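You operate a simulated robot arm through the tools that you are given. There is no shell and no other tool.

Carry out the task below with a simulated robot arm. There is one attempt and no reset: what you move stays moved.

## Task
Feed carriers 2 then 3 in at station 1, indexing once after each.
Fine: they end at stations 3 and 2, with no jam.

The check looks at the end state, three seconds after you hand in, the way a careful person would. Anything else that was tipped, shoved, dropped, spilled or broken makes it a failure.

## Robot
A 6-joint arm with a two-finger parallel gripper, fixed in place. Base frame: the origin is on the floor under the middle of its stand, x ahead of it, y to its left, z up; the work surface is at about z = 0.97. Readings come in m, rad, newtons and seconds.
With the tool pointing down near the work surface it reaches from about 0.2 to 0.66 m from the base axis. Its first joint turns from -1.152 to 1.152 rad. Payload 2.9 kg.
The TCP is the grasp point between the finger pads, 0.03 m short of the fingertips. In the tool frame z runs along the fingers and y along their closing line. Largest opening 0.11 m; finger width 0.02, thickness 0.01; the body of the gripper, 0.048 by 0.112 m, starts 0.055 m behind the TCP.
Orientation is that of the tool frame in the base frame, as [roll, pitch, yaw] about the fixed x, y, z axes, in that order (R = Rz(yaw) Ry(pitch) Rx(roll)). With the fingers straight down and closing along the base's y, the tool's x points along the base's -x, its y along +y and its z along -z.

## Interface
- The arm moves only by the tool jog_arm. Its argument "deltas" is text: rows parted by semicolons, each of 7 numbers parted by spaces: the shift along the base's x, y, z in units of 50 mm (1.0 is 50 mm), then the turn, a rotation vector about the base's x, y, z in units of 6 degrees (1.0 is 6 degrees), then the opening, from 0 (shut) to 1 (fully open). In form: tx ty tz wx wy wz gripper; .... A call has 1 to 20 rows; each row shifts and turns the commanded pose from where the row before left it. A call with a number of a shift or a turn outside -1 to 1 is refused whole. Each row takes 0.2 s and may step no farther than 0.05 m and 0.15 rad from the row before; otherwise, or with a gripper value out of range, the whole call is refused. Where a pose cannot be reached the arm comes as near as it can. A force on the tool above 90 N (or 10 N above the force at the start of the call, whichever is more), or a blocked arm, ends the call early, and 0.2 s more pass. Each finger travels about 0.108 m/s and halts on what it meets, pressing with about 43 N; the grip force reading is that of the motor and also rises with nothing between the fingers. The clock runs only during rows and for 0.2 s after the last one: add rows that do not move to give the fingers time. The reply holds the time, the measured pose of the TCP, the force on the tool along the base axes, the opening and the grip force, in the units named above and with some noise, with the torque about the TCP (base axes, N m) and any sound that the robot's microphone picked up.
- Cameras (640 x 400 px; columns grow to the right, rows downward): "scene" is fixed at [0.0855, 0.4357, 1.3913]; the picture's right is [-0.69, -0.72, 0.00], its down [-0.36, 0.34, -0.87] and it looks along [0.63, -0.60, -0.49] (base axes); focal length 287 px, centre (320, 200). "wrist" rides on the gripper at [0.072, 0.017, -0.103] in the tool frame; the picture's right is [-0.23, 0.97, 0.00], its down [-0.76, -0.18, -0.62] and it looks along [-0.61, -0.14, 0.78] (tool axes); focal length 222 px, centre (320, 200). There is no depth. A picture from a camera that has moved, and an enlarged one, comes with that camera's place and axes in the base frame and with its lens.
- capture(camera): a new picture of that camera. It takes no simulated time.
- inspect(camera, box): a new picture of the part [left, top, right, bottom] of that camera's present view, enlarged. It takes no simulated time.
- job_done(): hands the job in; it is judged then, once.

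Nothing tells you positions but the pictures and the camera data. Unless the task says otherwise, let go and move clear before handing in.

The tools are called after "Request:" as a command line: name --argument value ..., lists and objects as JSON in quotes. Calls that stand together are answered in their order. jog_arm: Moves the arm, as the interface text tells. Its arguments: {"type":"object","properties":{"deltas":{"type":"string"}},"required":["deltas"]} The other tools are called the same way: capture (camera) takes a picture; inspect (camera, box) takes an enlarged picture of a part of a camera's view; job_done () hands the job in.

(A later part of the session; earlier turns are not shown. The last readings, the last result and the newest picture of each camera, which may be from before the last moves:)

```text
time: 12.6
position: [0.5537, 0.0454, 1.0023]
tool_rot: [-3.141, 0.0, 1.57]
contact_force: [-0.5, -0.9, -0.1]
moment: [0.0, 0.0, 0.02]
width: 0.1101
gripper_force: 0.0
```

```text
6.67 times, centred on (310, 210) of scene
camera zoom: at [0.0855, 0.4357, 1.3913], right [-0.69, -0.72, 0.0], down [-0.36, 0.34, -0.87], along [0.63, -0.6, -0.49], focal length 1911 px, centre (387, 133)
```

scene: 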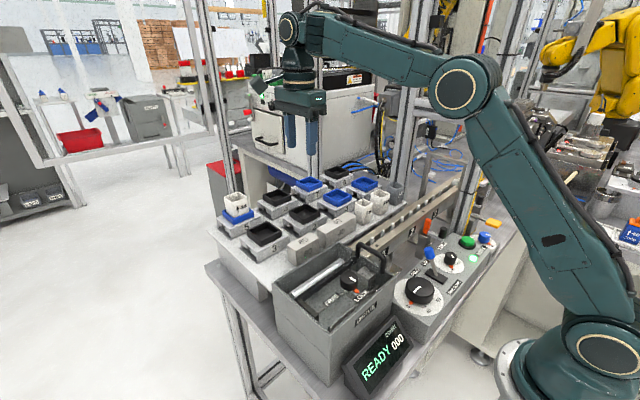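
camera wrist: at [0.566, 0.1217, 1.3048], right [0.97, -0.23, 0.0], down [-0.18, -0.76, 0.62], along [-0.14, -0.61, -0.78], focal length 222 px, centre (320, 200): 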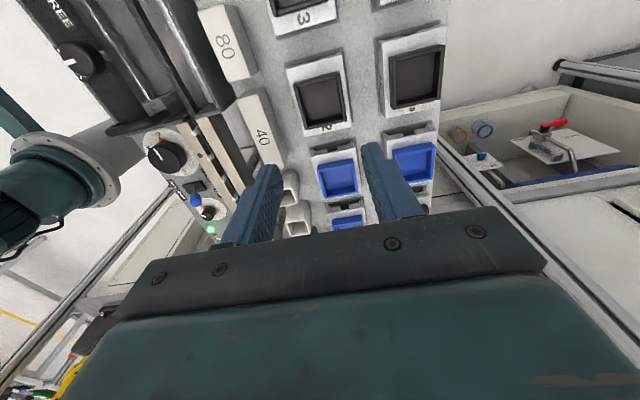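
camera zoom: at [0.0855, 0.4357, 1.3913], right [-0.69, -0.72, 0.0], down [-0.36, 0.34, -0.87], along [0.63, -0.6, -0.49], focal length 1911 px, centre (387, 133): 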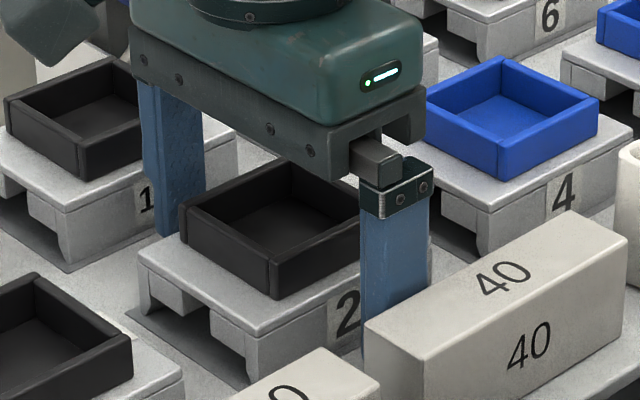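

Request:
jog_arm --deltas "0 0 0 0 0 0 0.7; 0 0 0 0 0 0 0.3; 0 0 0 0 0 0 0; 0 0 0 0 0 0 0; 0 0 0 0 0 0 0"

Request:
jog_arm --deltas "0 0 0.04 0 0 0 0; 0 0 0.04 0 0 0 0; 0 0 0.04 0 0 0 0; 0 0 0 0 0 0 0"

Request:
inspect --camera "scene" --box '[270, 180, 350, 240]'

```text
time: 13.8
position: [0.5521, 0.0455, 1.0029]
tool_rot: [-3.14, 0.001, 1.572]
contact_force: [-0.5, 0.1, 0.0]
moment: [-0.11, 0.09, -0.02]
width: 0.07
gripper_force: 43.0
```

```text
time: 14.8
position: [0.5526, 0.045, 1.0086]
tool_rot: [-3.141, 0.0, 1.573]
contact_force: [-0.5, -0.2, -2.3]
moment: [-0.02, 0.03, -0.01]
width: 0.07
gripper_force: 42.4
```

```text
6.67 times, centred on (310, 210) of scene
camera zoom: at [0.0856, 0.4357, 1.3913], right [-0.69, -0.72, 0.0], down [-0.36, 0.34, -0.87], along [0.63, -0.6, -0.49], focal length 1911 px, centre (387, 133)
```

zoom: 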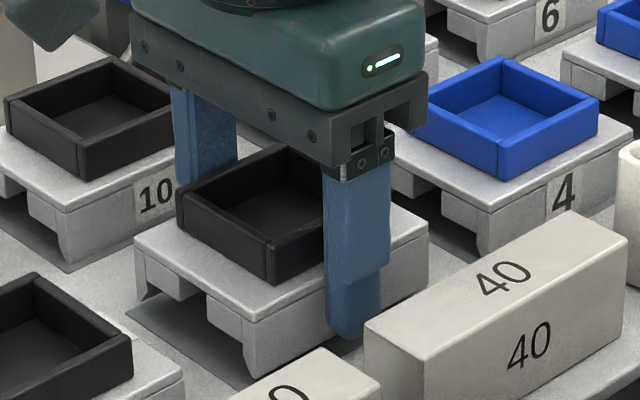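

This time carrier 2 came up cleanly, with a load of about 2.3 N. I'll keep lifting gently and watch the width.

Request:
jog_arm --deltas "0 0 0.06 0 0 0 0; 0 0 0.1 0 0 0 0; 0 0 0.12 0 0 0 0; 0 0 0.15 0 0 0 0; 0 0 0.15 0 0 0 0; 0 0 0.15 0 0 0 0; 0 0 0.1 0 0 0 0; 0 0 0.05 0 0 0 0; 0 0 0 0 0 0 0"

Request:
inspect --camera "scene" --box '[260, 140, 360, 240]'

```text
time: 16.8
position: [0.5509, 0.0447, 1.0538]
tool_rot: [-3.14, 0.0, 1.571]
contact_force: [0.0, 0.4, -3.4]
moment: [0.02, 0.03, 0.0]
width: 0.0701
gripper_force: 43.2
```

```text
4.00 times, centred on (310, 190) of scene
camera zoom: at [0.0856, 0.4357, 1.3913], right [-0.69, -0.72, 0.0], down [-0.36, 0.34, -0.87], along [0.63, -0.6, -0.49], focal length 1147 px, centre (360, 240)
```

zoom: 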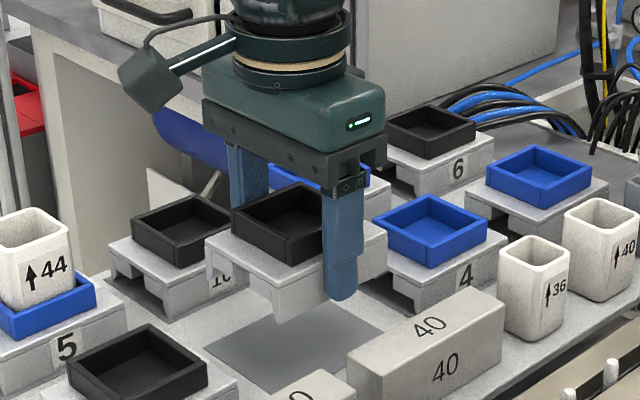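

Request:
jog_arm --deltas "0 0 0.1 0 0 0 0; 0 0 0.2 0 0 0 0; 0 0 0.3 0 0 0 0; 0 0 0.35 0 0 0 0; 0 0 0.35 0 0 0 0; 0 0 0.35 0 0 0 0; 0 0 0.35 0 0 0 0; 0 0 0.35 0 0 0 0; 0 0 0.35 0 0 0 0; 0 0 0.35 0 0 0 0; 0 0 0.35 0 0 0 0; 0 0 0.35 0 0 0 0; 0 0 0.3 0 0 0 0; 0 0 0.2 0 0 0 0; 0 0 0.1 0 0 0 0; 0 0 0 0 0 0 0"

Request:
capture --camera "scene"

```text
time: 20.2
position: [0.5432, 0.0463, 1.2646]
tool_rot: [3.139, -0.001, 1.57]
contact_force: [-0.7, -0.3, -2.8]
moment: [-0.02, 0.01, -0.06]
width: 0.0695
gripper_force: 43.2
out of reach, approached as far as the arm can: row 14, 15
```

```text
taken
```

scene: 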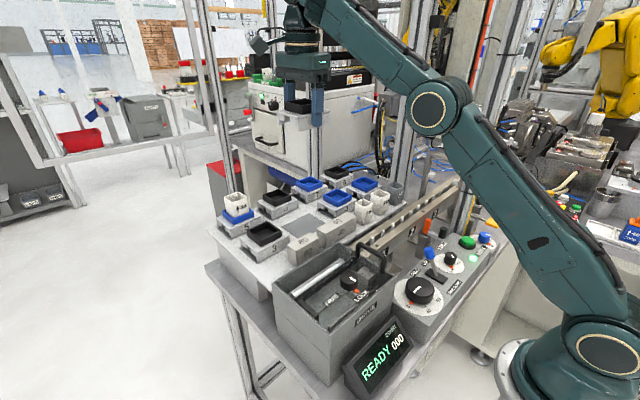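

I'm holding carrier 2 at z = 1.26, which is the reach limit out here. I'll bring it inward, still high, and then look at its underside before placing it.

Request:
jog_arm --deltas "-0.1 0 0 0 0 0 0; -0.2 0 0 0 0 0 0; -0.3 0 0 0 0 0 0; -0.35 0 0 0 0 0 0; -0.35 0 0 0 0 0 0; -0.35 0 0 0 0 0 0; -0.35 0 0.1 0 0 0 0; -0.35 0 0.2 0 0 0 0; -0.3 0 0.3 0 0 0 0; -0.2 0 0.3 0 0 0 0; -0.1 0 0.3 0 0 0 0; 0 0 0.3 0 0 0 0; 0 0 0.3 0 0 0 0; 0 0 0.3 0 0 0 0; 0 0 0.2 0 0 0 0; 0 0 0.1 0 0 0 0; 0 0 0 0 0 0 0"

Request:
capture --camera "scene"

```text
time: 23.8
position: [0.3896, 0.0425, 1.3665]
tool_rot: [3.139, 0.0, 1.57]
contact_force: [-0.1, -0.6, -2.8]
moment: [0.02, 0.0, 0.0]
width: 0.07
gripper_force: 43.7
out of reach, approached as far as the arm can: row 14, 15, 16
```

```text
taken
```

scene: 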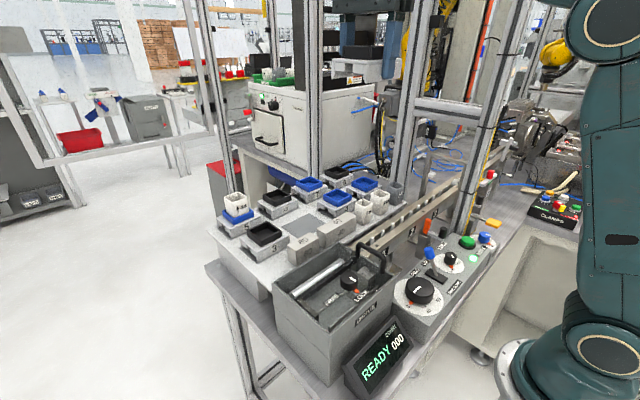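

Request:
inspect --camera "scene" --box '[325, 20, 405, 80]'

```text
6.67 times, centred on (365, 50) of scene
camera zoom: at [0.0856, 0.4357, 1.3913], right [-0.69, -0.72, 0.0], down [-0.36, 0.34, -0.87], along [0.63, -0.6, -0.49], focal length 1911 px, centre (20, 1200)
```

zoom: 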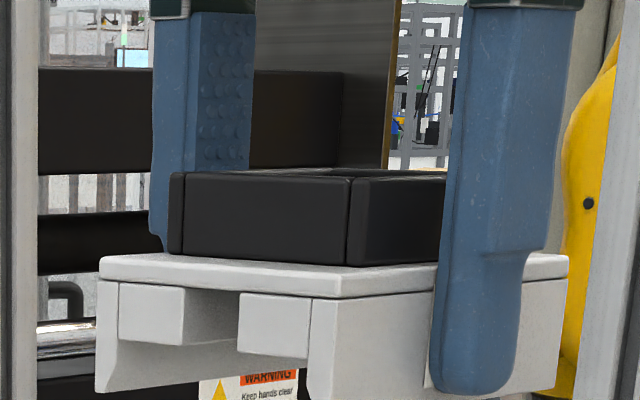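

I can see the +y end with a central slot. I'll tilt the carrier slowly so the camera sees its underside.

Request:
jog_arm --deltas "0 0 -0.2 0.3 0 0 0; 0 0 -0.2 0.5 0 0 0; 0 0 -0.2 0.5 0 0 0; 0 0 0 0.5 0 0 0; 0 0 0 0.5 0 0 0; 0 0 0 0.5 0 0 0; 0 0 0 0.5 0 0 0; 0 0 0 0.5 0 0 0; 0 0 0 0.5 0 0 0; 0 0 0 0.5 0 0 0; 0 0 0 0.5 0 0 0; 0 0 0 0.5 0 0 0; 0 0 0 0.3 0 0 0; 0 0 0 0 0 0 0"

Request:
capture --camera "scene"

Request:
inspect --camera "scene" --box '[315, 20, 415, 100]'

```text
time: 26.8
position: [0.3806, 0.053, 1.311]
tool_rot: [3.129, -0.412, 1.571]
contact_force: [0.1, 0.6, -3.1]
moment: [-0.04, -0.03, 0.0]
width: 0.0697
gripper_force: 43.4
out of reach, approached as far as the arm can: row 8, 9, 10, 11, 12, 13
```

```text
taken
```

scene: 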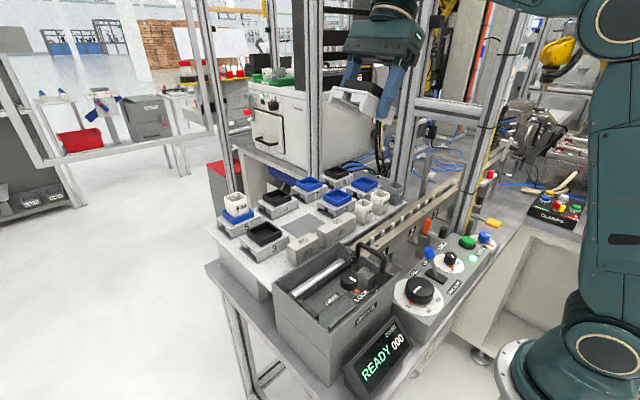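

```text
5.00 times, centred on (365, 60) of scene
camera zoom: at [0.0856, 0.4357, 1.3913], right [-0.69, -0.72, 0.0], down [-0.36, 0.34, -0.87], along [0.63, -0.6, -0.49], focal length 1433 px, centre (95, 900)
```

zoom: 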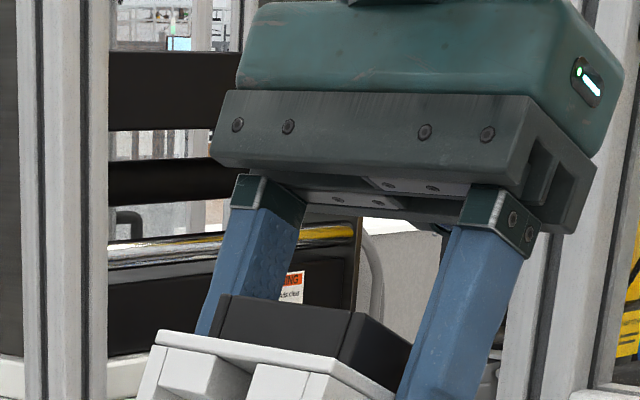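

Request:
inspect --camera "scene" --box '[315, 70, 405, 130]'

```text
6.67 times, centred on (360, 100) of scene
camera zoom: at [0.0856, 0.4357, 1.3913], right [-0.69, -0.72, 0.0], down [-0.36, 0.34, -0.87], along [0.63, -0.6, -0.49], focal length 1911 px, centre (53, 867)
```

zoom: 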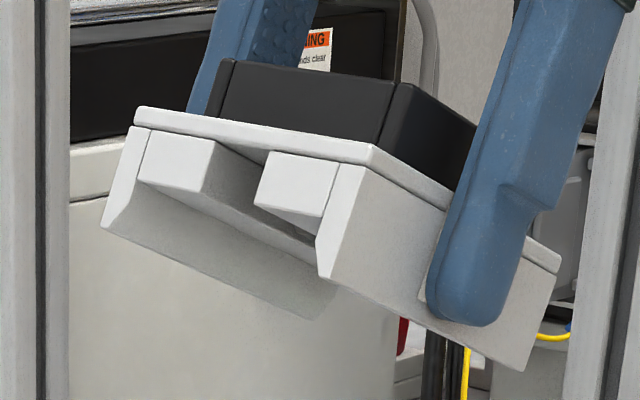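

Request:
inspect --camera "scene" --box '[325, 88, 375, 122]'

```text
11.76 times, centred on (350, 105) of scene
camera zoom: at [0.0856, 0.4357, 1.3913], right [-0.69, -0.72, 0.0], down [-0.36, 0.34, -0.87], along [0.63, -0.6, -0.49], focal length 3372 px, centre (-33, 1318)
```

zoom: 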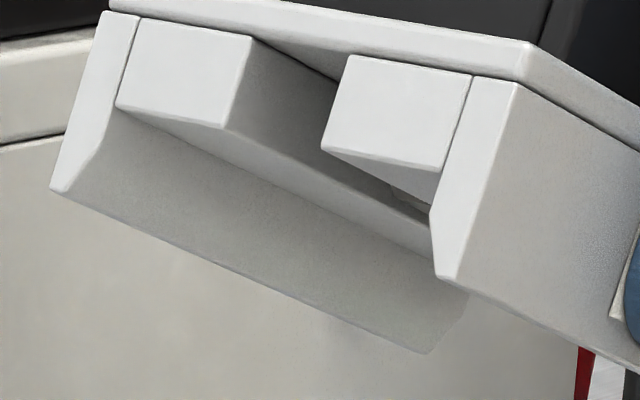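

Request:
inspect --camera "scene" --box '[348, 96, 364, 108]'

```text
16.00 times, centred on (356, 102) of scene
camera zoom: at [0.0856, 0.4357, 1.3913], right [-0.69, -0.72, 0.0], down [-0.36, 0.34, -0.87], along [0.63, -0.6, -0.49], focal length 4586 px, centre (-256, 1768)
```

zoom: 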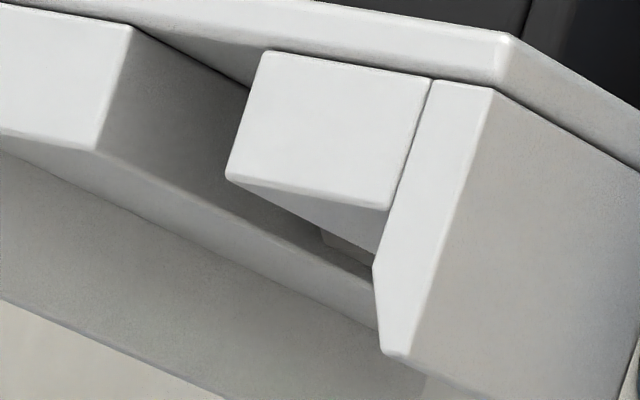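

The underside shows a central channel with a cross-web near mid-length. The carrier should therefore sit so that web lands between two pins. I'll level the carrier again.

Request:
jog_arm --deltas "0 0 -0.2 -0.3 0 0 0; 0 0 -0.2 -0.5 0 0 0; 0 0 -0.2 -0.5 0 0 0; 0 0 0 -0.5 0 0 0; 0 0 0 -0.5 0 0 0; 0 0 0 -0.5 0 0 0; 0 0 0 -0.5 0 0 0; 0 0 0 0 0 0 0"

```text
time: 28.6
position: [0.3804, 0.0515, 1.2819]
tool_rot: [3.135, -0.074, 1.57]
contact_force: [-0.2, -0.1, -3.1]
moment: [0.02, 0.0, 0.03]
width: 0.0694
gripper_force: 42.9
```

Request:
jog_arm --deltas "0 0 -0.1 -0.35 0.03 0 0; 0 0 -0.1 -0.34 0.02 0 0; 0 0 0 0 0 0 0"

Request:
capture --camera "wrist"

Request:
inspect --camera "scene" --box '[310, 70, 420, 150]'

```text
time: 29.4
position: [0.3801, 0.0502, 1.2724]
tool_rot: [3.14, -0.002, 1.568]
contact_force: [0.0, 0.5, -2.8]
moment: [-0.02, 0.04, 0.0]
width: 0.0696
gripper_force: 42.8
```

```text
taken
camera wrist: at [0.3965, 0.1238, 1.3754], right [0.97, -0.23, 0.0], down [-0.18, -0.76, 0.62], along [-0.14, -0.61, -0.78], focal length 222 px, centre (320, 200)
```

wrist: 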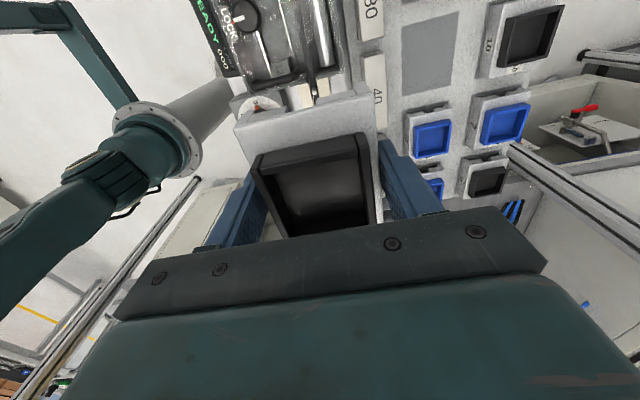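

```text
5.00 times, centred on (365, 110) of scene
camera zoom: at [0.0856, 0.4357, 1.3913], right [-0.69, -0.72, 0.0], down [-0.36, 0.34, -0.87], along [0.63, -0.6, -0.49], focal length 1433 px, centre (95, 650)
```

zoom: 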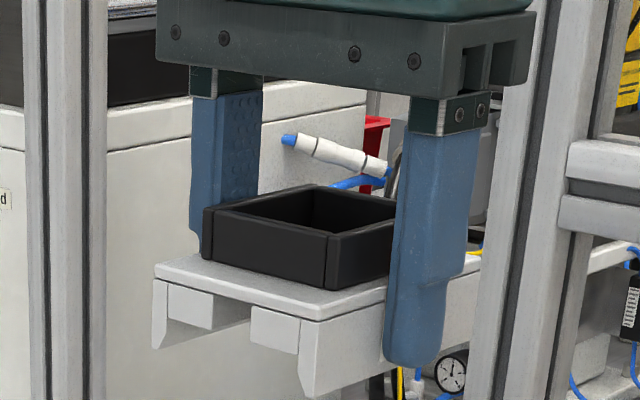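

The carrier is level again. The pin tips near station 1 are at about y = 0.006 and -0.034, and the rail centre is x ≈ 0.369. I'll move above station 1 and check alignment before lowering.

Request:
jog_arm --deltas "-0.02 -0.1 -0.1 0 0 0 0; -0.02 -0.2 -0.2 0 0 0 0; -0.04 -0.25 -0.3 0 0 0 0; -0.04 -0.25 -0.35 0 0 0 0; -0.04 -0.2 -0.35 0 0 0 0; -0.04 -0.12 -0.35 0 0 0 0; 0 0 -0.35 0 0 0 0; 0 0 -0.35 0 0 0 0; 0 0 -0.35 0 0 0 0; 0 0 -0.3 0 0 0 0; 0 0 -0.2 0 0 0 0; 0 0 -0.1 0 0 0 0; 0 0 0 0 0 0 0"

Request:
capture --camera "wrist"

Request:
capture --camera "scene"

Request:
inspect --camera "scene" --box '[340, 180, 440, 270]'

```text
time: 32.2
position: [0.3686, -0.0036, 1.1068]
tool_rot: [3.14, -0.002, 1.572]
contact_force: [0.8, -0.5, -3.3]
moment: [-0.01, 0.01, -0.01]
width: 0.07
gripper_force: 43.1
```

```text
taken
camera wrist: at [0.3856, 0.0687, 1.2103], right [0.97, -0.23, 0.0], down [-0.18, -0.76, 0.62], along [-0.14, -0.61, -0.78], focal length 222 px, centre (320, 200)
```

wrist: 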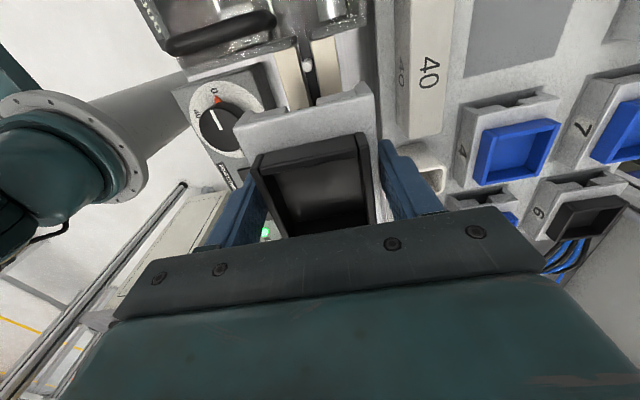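

```text
taken
```

scene: 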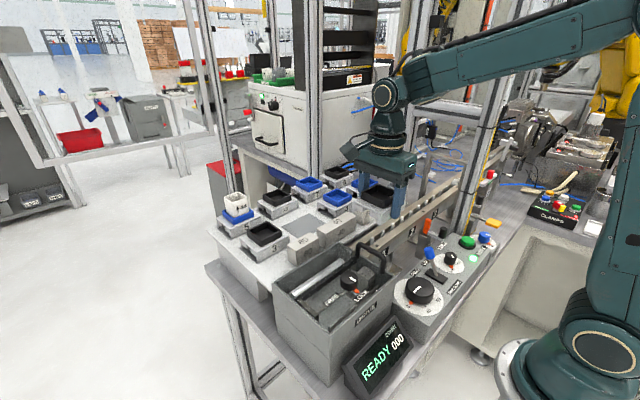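

```text
4.44 times, centred on (390, 225) of scene
camera zoom: at [0.0856, 0.4357, 1.3913], right [-0.69, -0.72, 0.0], down [-0.36, 0.34, -0.87], along [0.63, -0.6, -0.49], focal length 1274 px, centre (9, 89)
```

zoom: 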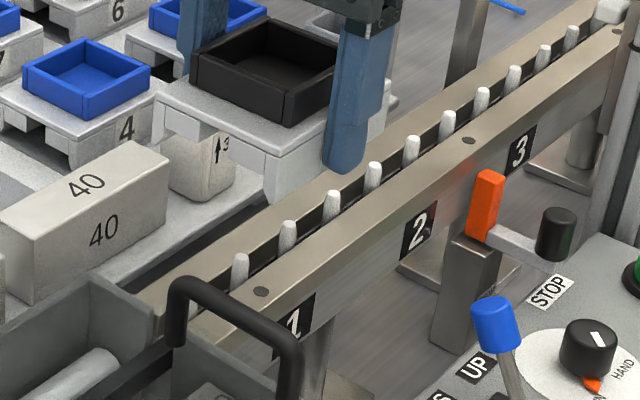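

Request:
inspect --camera "wrist" --box '[255, 20, 355, 100]'

Request:
inspect --camera "wrist" --box '[220, 60, 420, 200]'

```text
5.00 times, centred on (305, 60) of wrist
camera zoom: at [0.3856, 0.0687, 1.2103], right [0.97, -0.23, 0.0], down [-0.18, -0.76, 0.62], along [-0.14, -0.61, -0.78], focal length 1111 px, centre (395, 900)
```

zoom: 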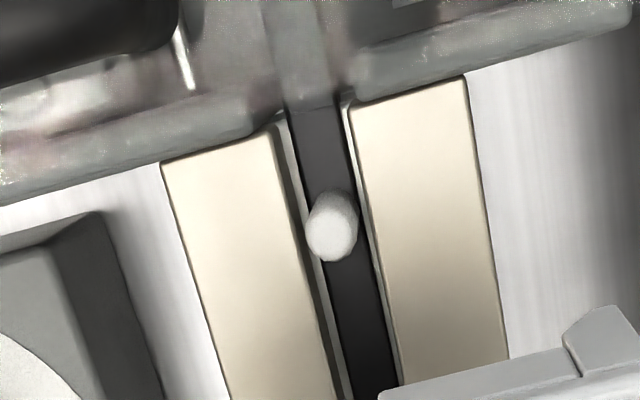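

```text
2.86 times, centred on (320, 130) of wrist
camera zoom: at [0.3856, 0.0687, 1.2103], right [0.97, -0.23, 0.0], down [-0.18, -0.76, 0.62], along [-0.14, -0.61, -0.78], focal length 635 px, centre (320, 400)
```

zoom: 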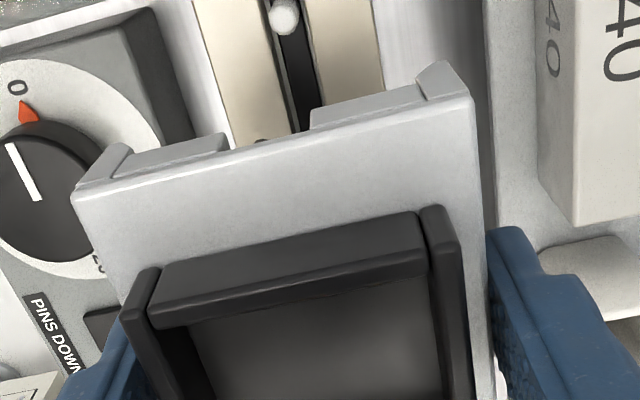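

The pins are at y ≈ 0.045, 0.005 and -0.035, and the rail centre is x = 0.370. The carrier's centre should be at about y = -0.010. I'll correct for that and descend to just above the pins.

Request:
jog_arm --deltas "0.025 -0.13 -0.1 0 0 0 0; 0 0 -0.2 0 0 0 0; 0 0 -0.3 0 0 0 0; 0 0 -0.3 0 0 0 0; 0 0 -0.2 0 0 0 0; 0 0 -0.1 0 0 0 0; 0 0 0 0 0 0 0"

Request:
inspect --camera "scene" --box '[345, 190, 425, 260]'

Request:
inspect --camera "wrist" --box '[220, 20, 420, 160]'

```text
time: 33.8
position: [0.371, -0.0102, 1.0457]
tool_rot: [3.141, -0.003, 1.571]
contact_force: [-0.5, -1.1, -3.3]
moment: [0.01, -0.01, 0.01]
width: 0.07
gripper_force: 42.6
```

```text
5.71 times, centred on (385, 225) of scene
camera zoom: at [0.0856, 0.4357, 1.3913], right [-0.69, -0.72, 0.0], down [-0.36, 0.34, -0.87], along [0.63, -0.6, -0.49], focal length 1638 px, centre (-51, 57)
```

zoom: 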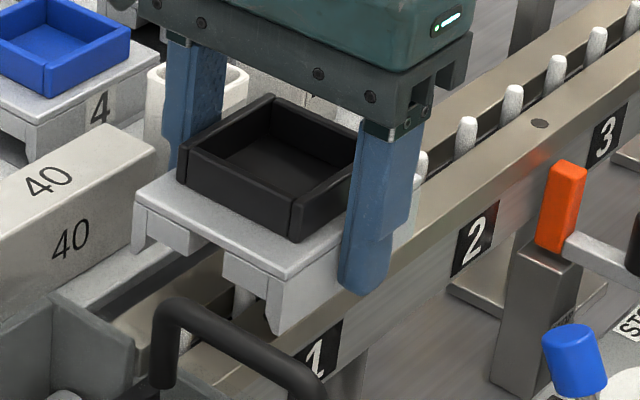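

```text
2.86 times, centred on (320, 90) of wrist
camera zoom: at [0.3874, 0.0621, 1.1499], right [0.97, -0.23, 0.0], down [-0.18, -0.76, 0.62], along [-0.14, -0.61, -0.78], focal length 635 px, centre (320, 514)
```

zoom: 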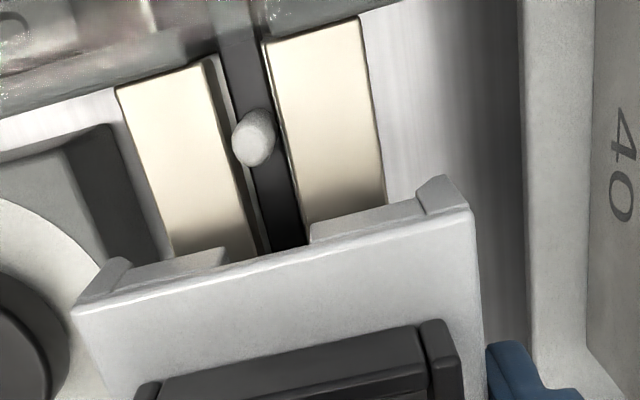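

Alignment is within about a millimetre of the rail centre and square to it. I'll lower in small steps and watch the force.

Request:
jog_arm --deltas "0 0 -0.05 0 0 0 0; 0 0 -0.05 0 0 0 0; 0 0 -0.05 0 0 0 0; 0 0 -0.05 0 0 0 0; 0 0 -0.04 0 0 0 0; 0 0 0 0 0 0 0"

Request:
inspect --camera "scene" --box '[350, 200, 420, 260]'

```text
time: 35.2
position: [0.3727, -0.0103, 1.0341]
tool_rot: [3.14, -0.001, 1.571]
contact_force: [-0.4, 0.1, -3.1]
moment: [0.0, 0.0, 0.01]
width: 0.0697
gripper_force: 43.1
```

```text
6.67 times, centred on (385, 230) of scene
camera zoom: at [0.0856, 0.4357, 1.3913], right [-0.69, -0.72, 0.0], down [-0.36, 0.34, -0.87], along [0.63, -0.6, -0.49], focal length 1911 px, centre (-113, 0)
```

zoom: 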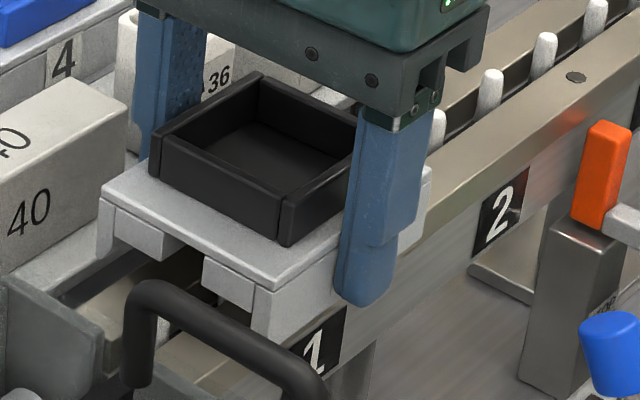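

Request:
jog_arm --deltas "0 0 -0.04 0 0 0 0; 0 0 -0.04 0 0 0 0; 0 0 -0.04 0 0 0 0; 0 0 0 0 0 0 0"

Request:
inspect --camera "scene" --box '[350, 200, 420, 260]'

```text
time: 36.2
position: [0.3707, -0.0102, 1.0293]
tool_rot: [3.141, -0.002, 1.57]
contact_force: [-0.3, 0.2, -3.1]
moment: [-0.01, -0.01, 0.0]
width: 0.0699
gripper_force: 43.0
```

```text
6.67 times, centred on (385, 230) of scene
camera zoom: at [0.0856, 0.4357, 1.3913], right [-0.69, -0.72, 0.0], down [-0.36, 0.34, -0.87], along [0.63, -0.6, -0.49], focal length 1911 px, centre (-113, 0)
```

zoom: 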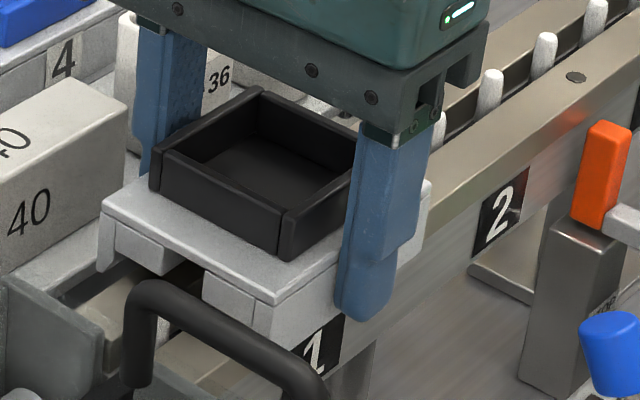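

Request:
jog_arm --deltas "0 0 -0.03 0 0 0 0; 0 0 -0.03 0 0 0 0; 0 0 -0.03 0 0 0 0; 0 0 0 0 0 0 0"

Request:
jog_arm --deltas "0 0 -0.02 0 0 0 0; 0 0 -0.02 0 0 0 0; 0 0 0 0 0 0 0"

Request:
inspect --camera "scene" --box '[350, 200, 420, 260]'

Request:
inspect --camera "wrist" --box '[220, 20, 420, 160]'

```text
time: 37.2
position: [0.3701, -0.0111, 1.0235]
tool_rot: [3.141, -0.001, 1.57]
contact_force: [-0.3, 0.7, -2.9]
moment: [-0.04, 0.02, -0.04]
width: 0.0698
gripper_force: 43.1
```

```text
time: 38.0
position: [0.3715, -0.0113, 1.0211]
tool_rot: [3.14, -0.001, 1.568]
contact_force: [1.6, -14.2, 1.3]
moment: [-0.16, -0.02, -0.03]
width: 0.07
gripper_force: 42.2
```

```text
6.67 times, centred on (385, 230) of scene
camera zoom: at [0.0856, 0.4353, 1.3914], right [-0.69, -0.72, 0.0], down [-0.36, 0.34, -0.87], along [0.63, -0.6, -0.49], focal length 1911 px, centre (-113, 0)
```

zoom: 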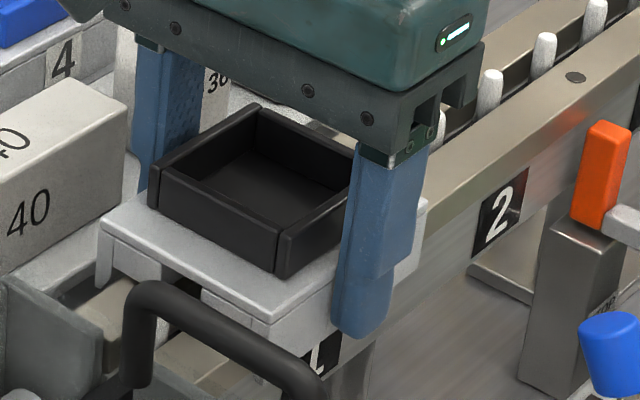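

```text
2.86 times, centred on (320, 90) of wrist
camera zoom: at [0.3879, 0.0614, 1.1251], right [0.97, -0.23, 0.0], down [-0.18, -0.76, 0.62], along [-0.14, -0.61, -0.78], focal length 635 px, centre (320, 514)
```

zoom: 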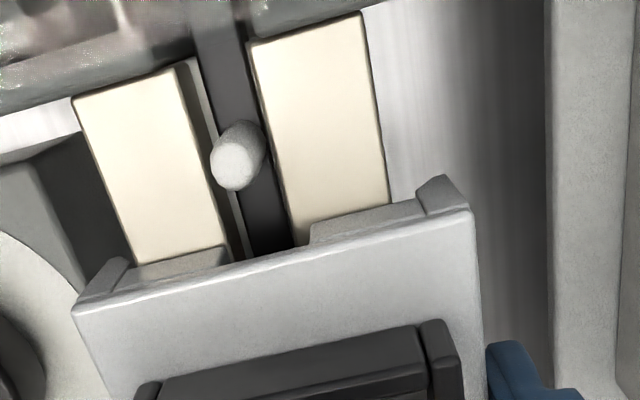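

There is a sideways force of about -14 N in y, so something in the channel is touching a pin. I'll inspect before going any lower.

Request:
inspect --camera "scene" --box '[358, 236, 398, 262]'

Request:
inspect --camera "wrist" --box '[260, 40, 340, 110]'

Request:
jog_arm --deltas "0 0 0.02 0 0 0 0; 0 0 0.02 0 0 0 0; 0 0 0 0 0 0 0"

```text
15.38 times, centred on (378, 249) of scene
camera zoom: at [0.0856, 0.4353, 1.3914], right [-0.69, -0.72, 0.0], down [-0.36, 0.34, -0.87], along [0.63, -0.6, -0.49], focal length 4410 px, centre (-572, -554)
```

zoom: 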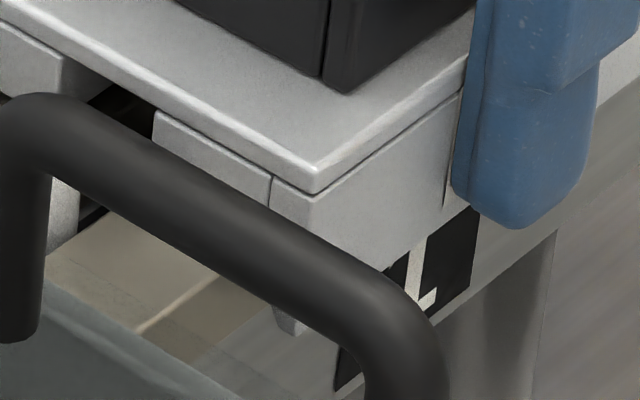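

```text
5.71 times, centred on (300, 75) of wrist
camera zoom: at [0.3879, 0.0614, 1.1251], right [0.97, -0.23, 0.0], down [-0.18, -0.76, 0.62], along [-0.14, -0.61, -0.78], focal length 1269 px, centre (434, 914)
```

zoom: 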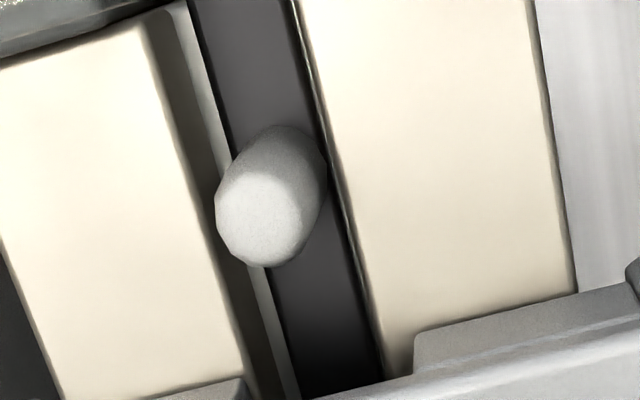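

```text
time: 38.8
position: [0.3705, -0.0084, 1.0255]
tool_rot: [3.14, -0.006, 1.572]
contact_force: [-2.9, -6.5, 6.6]
moment: [0.01, 0.04, 0.06]
width: 0.0699
gripper_force: 43.1
```

Request:
jog_arm --deltas "0 0 0 0 0 0 0; 0 0 0 0 0 0 0"

Request:
inspect --camera "scene" --box '[350, 200, 420, 260]'

Request:
inspect --camera "wrist" --box '[220, 20, 420, 160]'

```text
time: 39.4
position: [0.3725, -0.0105, 1.0248]
tool_rot: [3.14, -0.003, 1.571]
contact_force: [-0.5, -3.5, 5.6]
moment: [0.04, 0.02, 0.03]
width: 0.0701
gripper_force: 42.6
```

```text
6.67 times, centred on (385, 230) of scene
camera zoom: at [0.0855, 0.4356, 1.3913], right [-0.69, -0.72, 0.0], down [-0.36, 0.34, -0.87], along [0.63, -0.6, -0.49], focal length 1911 px, centre (-113, 0)
```

zoom: 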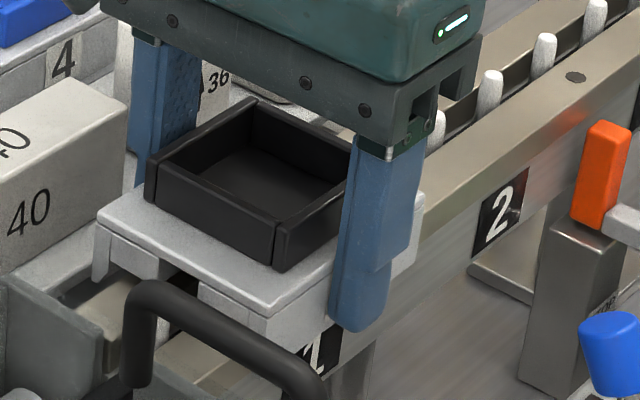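

```text
2.86 times, centred on (320, 90) of wrist
camera zoom: at [0.3883, 0.0626, 1.128], right [0.97, -0.23, 0.0], down [-0.18, -0.76, 0.62], along [-0.14, -0.6, -0.78], focal length 635 px, centre (320, 514)
```

zoom: 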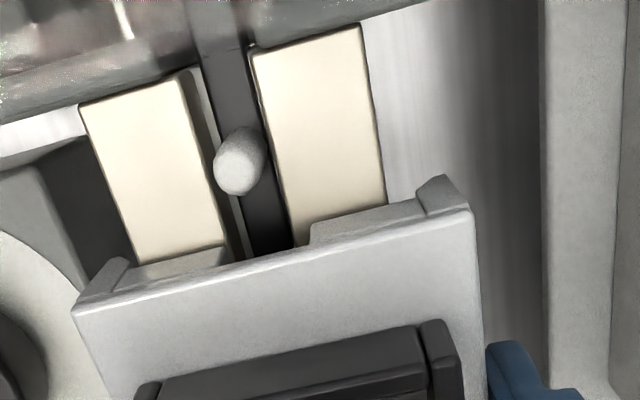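

Request:
capture --camera "scene"

Request:
inspect --camera "scene" --box '[320, 120, 460, 260]'

Request:
capture --camera "wrist"

```text
taken
```

scene: 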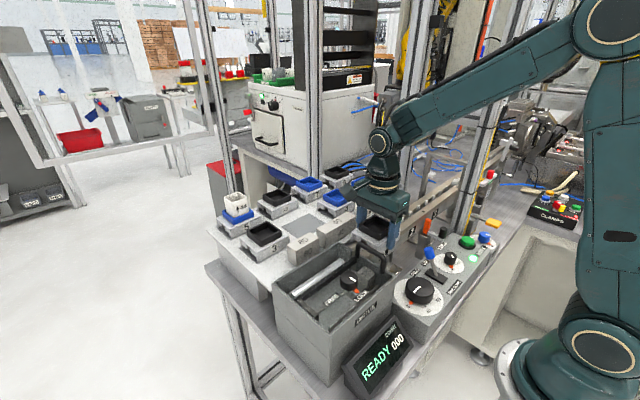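

```text
2.86 times, centred on (390, 190) of scene
camera zoom: at [0.0855, 0.4356, 1.3913], right [-0.69, -0.72, 0.0], down [-0.36, 0.34, -0.87], along [0.63, -0.6, -0.49], focal length 819 px, centre (120, 229)
```

zoom: 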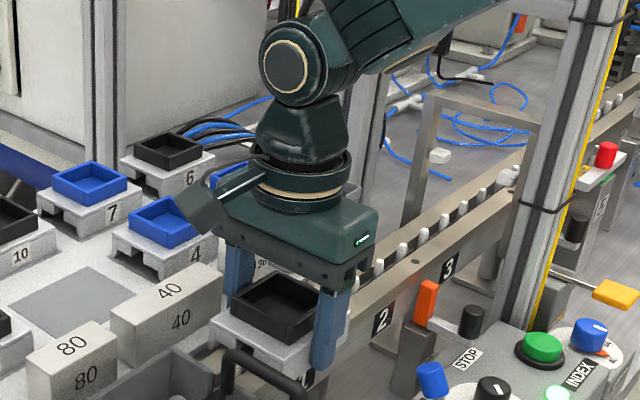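

```text
taken
camera wrist: at [0.3883, 0.0626, 1.128], right [0.97, -0.23, 0.0], down [-0.18, -0.76, 0.62], along [-0.14, -0.6, -0.78], focal length 222 px, centre (320, 200)
```

wrist: 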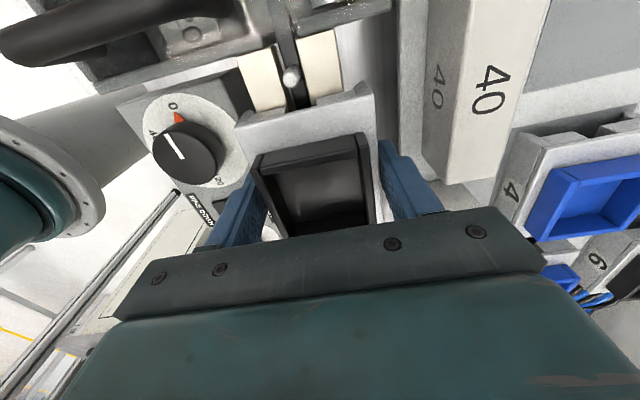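

Request:
jog_arm --deltas "0 0 0.03 0 0 0 0; 0 0 0.03 0 0 0 0; 0 0 0 0 0 0 0; 0 0 0 0 0 0 0"

Request:
inspect --camera "scene" --box '[350, 200, 420, 260]'

```text
time: 40.4
position: [0.371, -0.01, 1.0281]
tool_rot: [3.139, -0.002, 1.572]
contact_force: [0.2, 0.3, -2.5]
moment: [-0.03, -0.02, 0.02]
width: 0.0701
gripper_force: 42.9
```

```text
6.67 times, centred on (385, 230) of scene
camera zoom: at [0.0856, 0.4357, 1.3913], right [-0.69, -0.72, 0.0], down [-0.36, 0.34, -0.87], along [0.63, -0.6, -0.49], focal length 1911 px, centre (-113, 0)
```

zoom: 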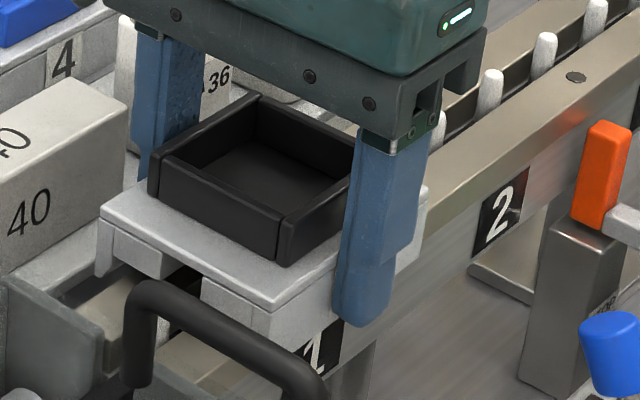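

The carrier is hanging free again. Contact came right at the expected seating height, but with a lateral push from the nearer pin. I'll shift to the midpoint between the two pins (y ≈ -0.015) and lower again in fine steps.

Request:
jog_arm --deltas "0 -0.045 0 0 0 0 0; 0 -0.045 0 0 0 0 0; 0 0 -0.03 0 0 0 0; 0 0 -0.03 0 0 0 0; 0 0 0 0 0 0 0; 0 0 0 0 0 0 0"

Request:
jog_arm --deltas "0 0 -0.02 0 0 0 0; 0 0 0 0 0 0 0; 0 0 0 0 0 0 0"

```text
time: 41.8
position: [0.3719, -0.0141, 1.0257]
tool_rot: [3.14, -0.002, 1.571]
contact_force: [0.1, -0.5, -3.2]
moment: [-0.01, -0.03, -0.03]
width: 0.0696
gripper_force: 42.9
```

```text
time: 42.6
position: [0.3711, -0.0155, 1.0231]
tool_rot: [3.141, -0.001, 1.572]
contact_force: [-0.4, 0.2, -3.8]
moment: [-0.01, 0.01, 0.01]
width: 0.0701
gripper_force: 42.3
```

Request:
jog_arm --deltas "0 0 -0.02 0 0 0 0; 0 0 0 0 0 0 0; 0 0 0 0 0 0 0"

Request:
inspect --camera "scene" --box '[350, 200, 420, 260]'

```text
time: 43.4
position: [0.3726, -0.0142, 1.0226]
tool_rot: [3.14, -0.001, 1.571]
contact_force: [0.2, 1.2, -3.3]
moment: [0.02, 0.02, 0.01]
width: 0.0698
gripper_force: 43.0
```

```text
6.67 times, centred on (385, 230) of scene
camera zoom: at [0.0856, 0.4357, 1.3913], right [-0.69, -0.72, 0.0], down [-0.36, 0.34, -0.87], along [0.63, -0.6, -0.49], focal length 1911 px, centre (-113, 0)
```

zoom: 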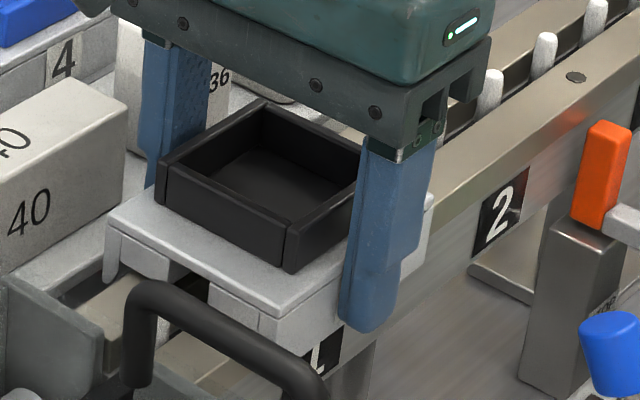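

No lateral force now, so the shift helped. I'll continue down in 1 mm steps until it seats.

Request:
jog_arm --deltas "0 0 -0.02 0 0 0 0; 0 0 0 0 0 0 0; 0 0 0 0 0 0 0"

Request:
jog_arm --deltas "0 0 -0.02 0 0 0 0; 0 0 0 0 0 0 0; 0 0 0 0 0 0 0"

```text
time: 44.2
position: [0.3713, -0.0141, 1.0216]
tool_rot: [3.141, -0.004, 1.569]
contact_force: [0.0, -0.8, -2.9]
moment: [-0.01, 0.03, -0.01]
width: 0.0698
gripper_force: 42.6
```

```text
time: 45.0
position: [0.3708, -0.0138, 1.0206]
tool_rot: [3.137, -0.003, 1.57]
contact_force: [-3.0, -0.4, 13.2]
moment: [-0.73, 0.4, -0.09]
width: 0.0698
gripper_force: 43.2
```

It's seated on the rail, touching at a bar end. I'll relieve the pressure slightly and open only partway, to keep clear of block 40.

Request:
jog_arm --deltas "0 0 0.01 0 0 0 0; 0 0 0 0 0 0 0; 0 0 0 0 0 0 0.7; 0 0 0 0 0 0 0.77; 0 0 0 0 0 0 0.77; 0 0 0 0 0 0 0.77"

Request:
inspect --camera "scene" --box '[350, 200, 420, 260]'

Request:
inspect --camera "wrist" --box '[220, 20, 420, 160]'

```text
time: 46.4
position: [0.3707, -0.0147, 1.0209]
tool_rot: [3.138, -0.001, 1.571]
contact_force: [-0.5, 0.3, 0.1]
moment: [0.01, 0.01, -0.01]
width: 0.0849
gripper_force: 0.1
```

```text
6.67 times, centred on (385, 230) of scene
camera zoom: at [0.0855, 0.4357, 1.3913], right [-0.69, -0.72, 0.0], down [-0.36, 0.34, -0.87], along [0.63, -0.6, -0.49], focal length 1911 px, centre (-113, 0)
```

zoom: 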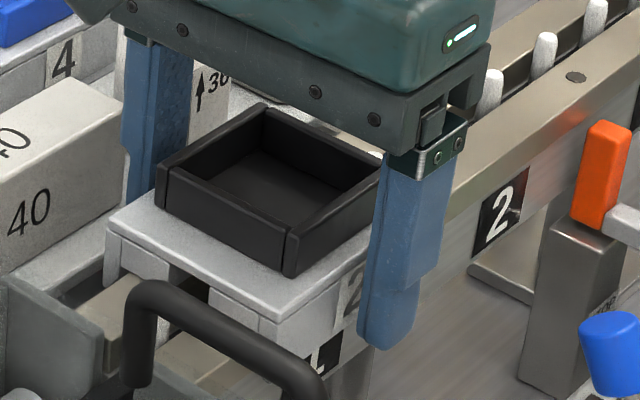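

```text
2.86 times, centred on (320, 90) of wrist
camera zoom: at [0.3873, 0.0586, 1.1234], right [0.97, -0.23, 0.0], down [-0.18, -0.76, 0.62], along [-0.14, -0.61, -0.78], focal length 635 px, centre (320, 514)
```

zoom: 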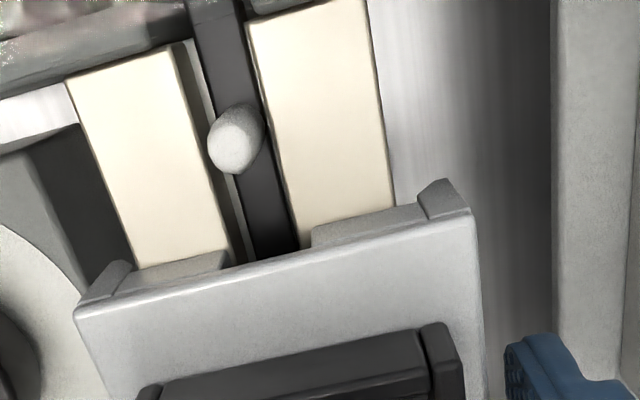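

Released. I'll rise straight up and check the seating.

Request:
jog_arm --deltas "0 0 0.1 0 0 0 0.77; 0 0 0.3 0 0 0 0.77; 0 0 0.6 0 0 0 0.77; 0 0 0.8 0 0 0 0.77; 0 0 0.8 0 0 0 0.77; 0 0 0.6 0 0 0 0.77; 0 0 0 0 0 0 0.77"

Request:
inspect --camera "scene" --box '[340, 190, 440, 270]'

Request:
capture --camera "wrist"

```text
time: 48.0
position: [0.3722, -0.0174, 1.1816]
tool_rot: [3.139, -0.001, 1.571]
contact_force: [0.9, 0.0, 0.5]
moment: [0.01, 0.01, 0.0]
width: 0.0845
gripper_force: 0.1
```

```text
5.00 times, centred on (390, 230) of scene
camera zoom: at [0.0855, 0.4357, 1.3913], right [-0.69, -0.72, 0.0], down [-0.36, 0.34, -0.87], along [0.63, -0.6, -0.49], focal length 1433 px, centre (-30, 50)
```

zoom: 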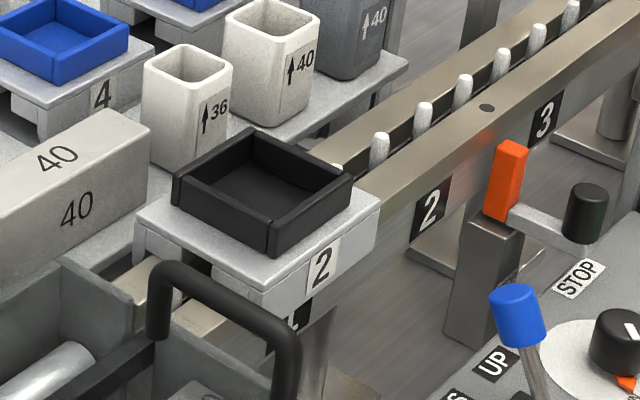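

```text
taken
camera wrist: at [0.3877, 0.0556, 1.2834], right [0.97, -0.23, 0.0], down [-0.18, -0.76, 0.62], along [-0.14, -0.61, -0.78], focal length 222 px, centre (320, 200)
```

wrist: 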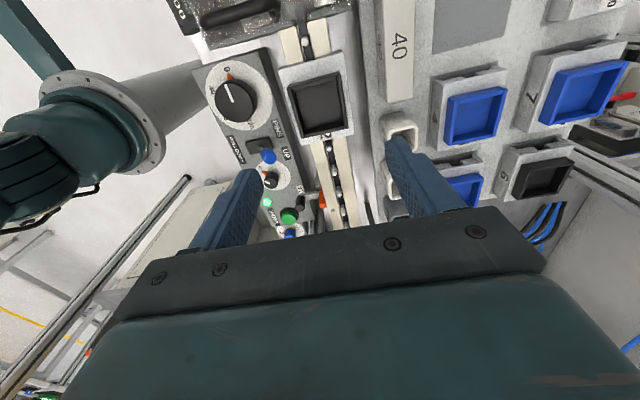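

Request:
inspect --camera "scene" --box '[360, 210, 420, 255]'

Request:
inspect --camera "wrist" --box '[260, 20, 380, 240]'

Request:
inspect --camera "scene" --box '[340, 310, 420, 390]'

```text
8.89 times, centred on (390, 232) of scene
camera zoom: at [0.0855, 0.4357, 1.3913], right [-0.69, -0.72, 0.0], down [-0.36, 0.34, -0.87], along [0.63, -0.6, -0.49], focal length 2548 px, centre (-302, -89)
```

zoom: 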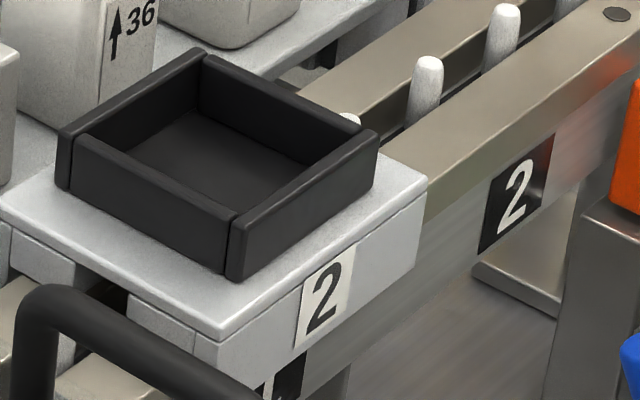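

```text
1.82 times, centred on (320, 130) of wrist
camera zoom: at [0.3877, 0.0556, 1.2834], right [0.97, -0.23, 0.0], down [-0.18, -0.76, 0.62], along [-0.14, -0.61, -0.78], focal length 404 px, centre (320, 327)
```

zoom: 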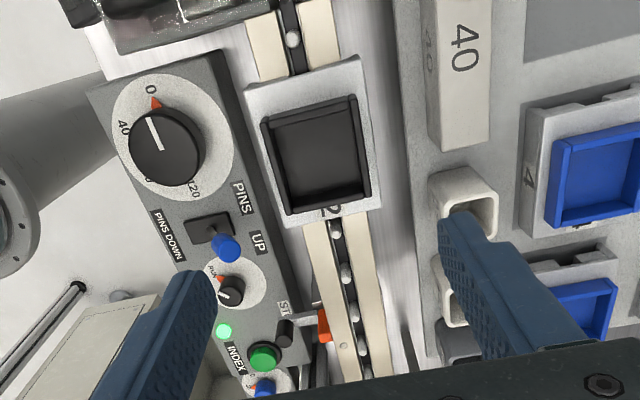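

```text
5.00 times, centred on (380, 350) of scene
camera zoom: at [0.0855, 0.4357, 1.3913], right [-0.69, -0.72, 0.0], down [-0.36, 0.34, -0.87], along [0.63, -0.6, -0.49], focal length 1433 px, centre (20, -550)
```

zoom: 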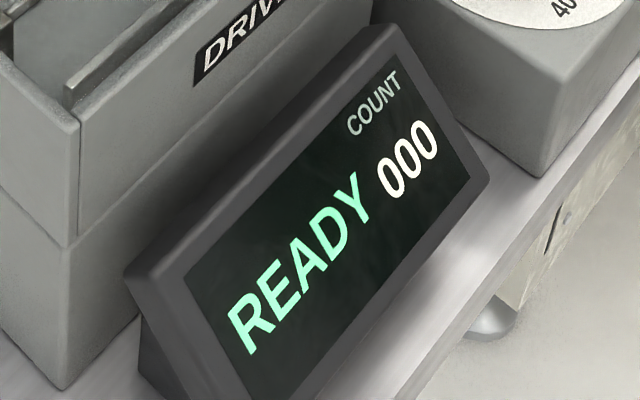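

Carrier 2 sits level on the rail at station 1. Next I'll close the empty gripper and move partway towards the INDEX button, to measure it and the nearby post.

Request:
jog_arm --deltas "-0.3 -0.4 0.2 0 0 0 0.5; -0.4 -0.6 0.2 0 0 0 0.2; -0.4 -0.6 0 0 0 0 0; -0.4 -0.6 0 0 0 0 0; -0.4 -0.6 0 0 0 0 0; -0.4 -0.4 0 0 0 0 0; 0 0 0 0 0 0 0"

Request:
capture --camera "wrist"

Request:
capture --camera "scene"

```text
time: 49.6
position: [0.2556, -0.1758, 1.2014]
tool_rot: [3.14, -0.003, 1.571]
contact_force: [0.0, -0.6, 1.7]
moment: [0.0, -0.02, -0.03]
width: 0.0
gripper_force: 38.1
```

```text
taken
camera wrist: at [0.2727, -0.1034, 1.3051], right [0.97, -0.23, 0.0], down [-0.18, -0.76, 0.62], along [-0.14, -0.61, -0.78], focal length 222 px, centre (320, 200)
```

wrist: 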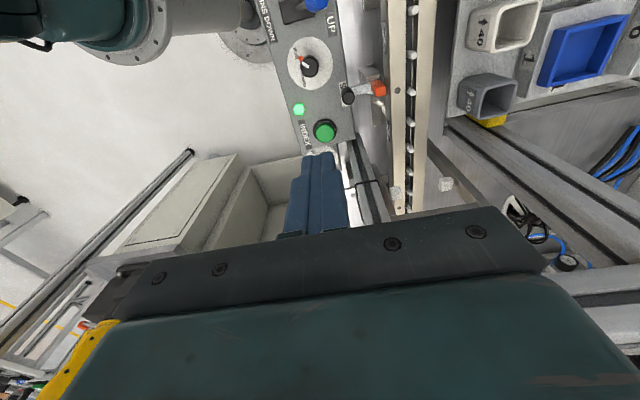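

```text
taken
```

scene: 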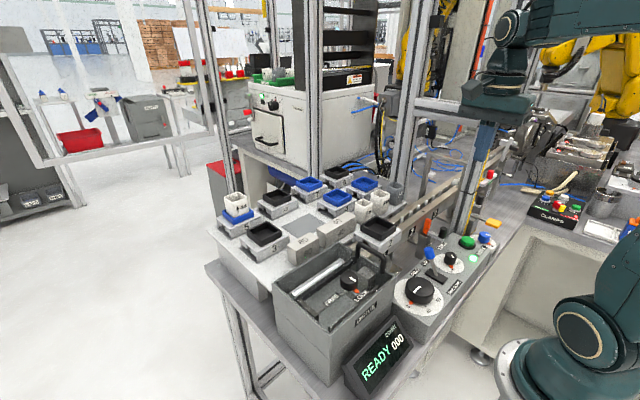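

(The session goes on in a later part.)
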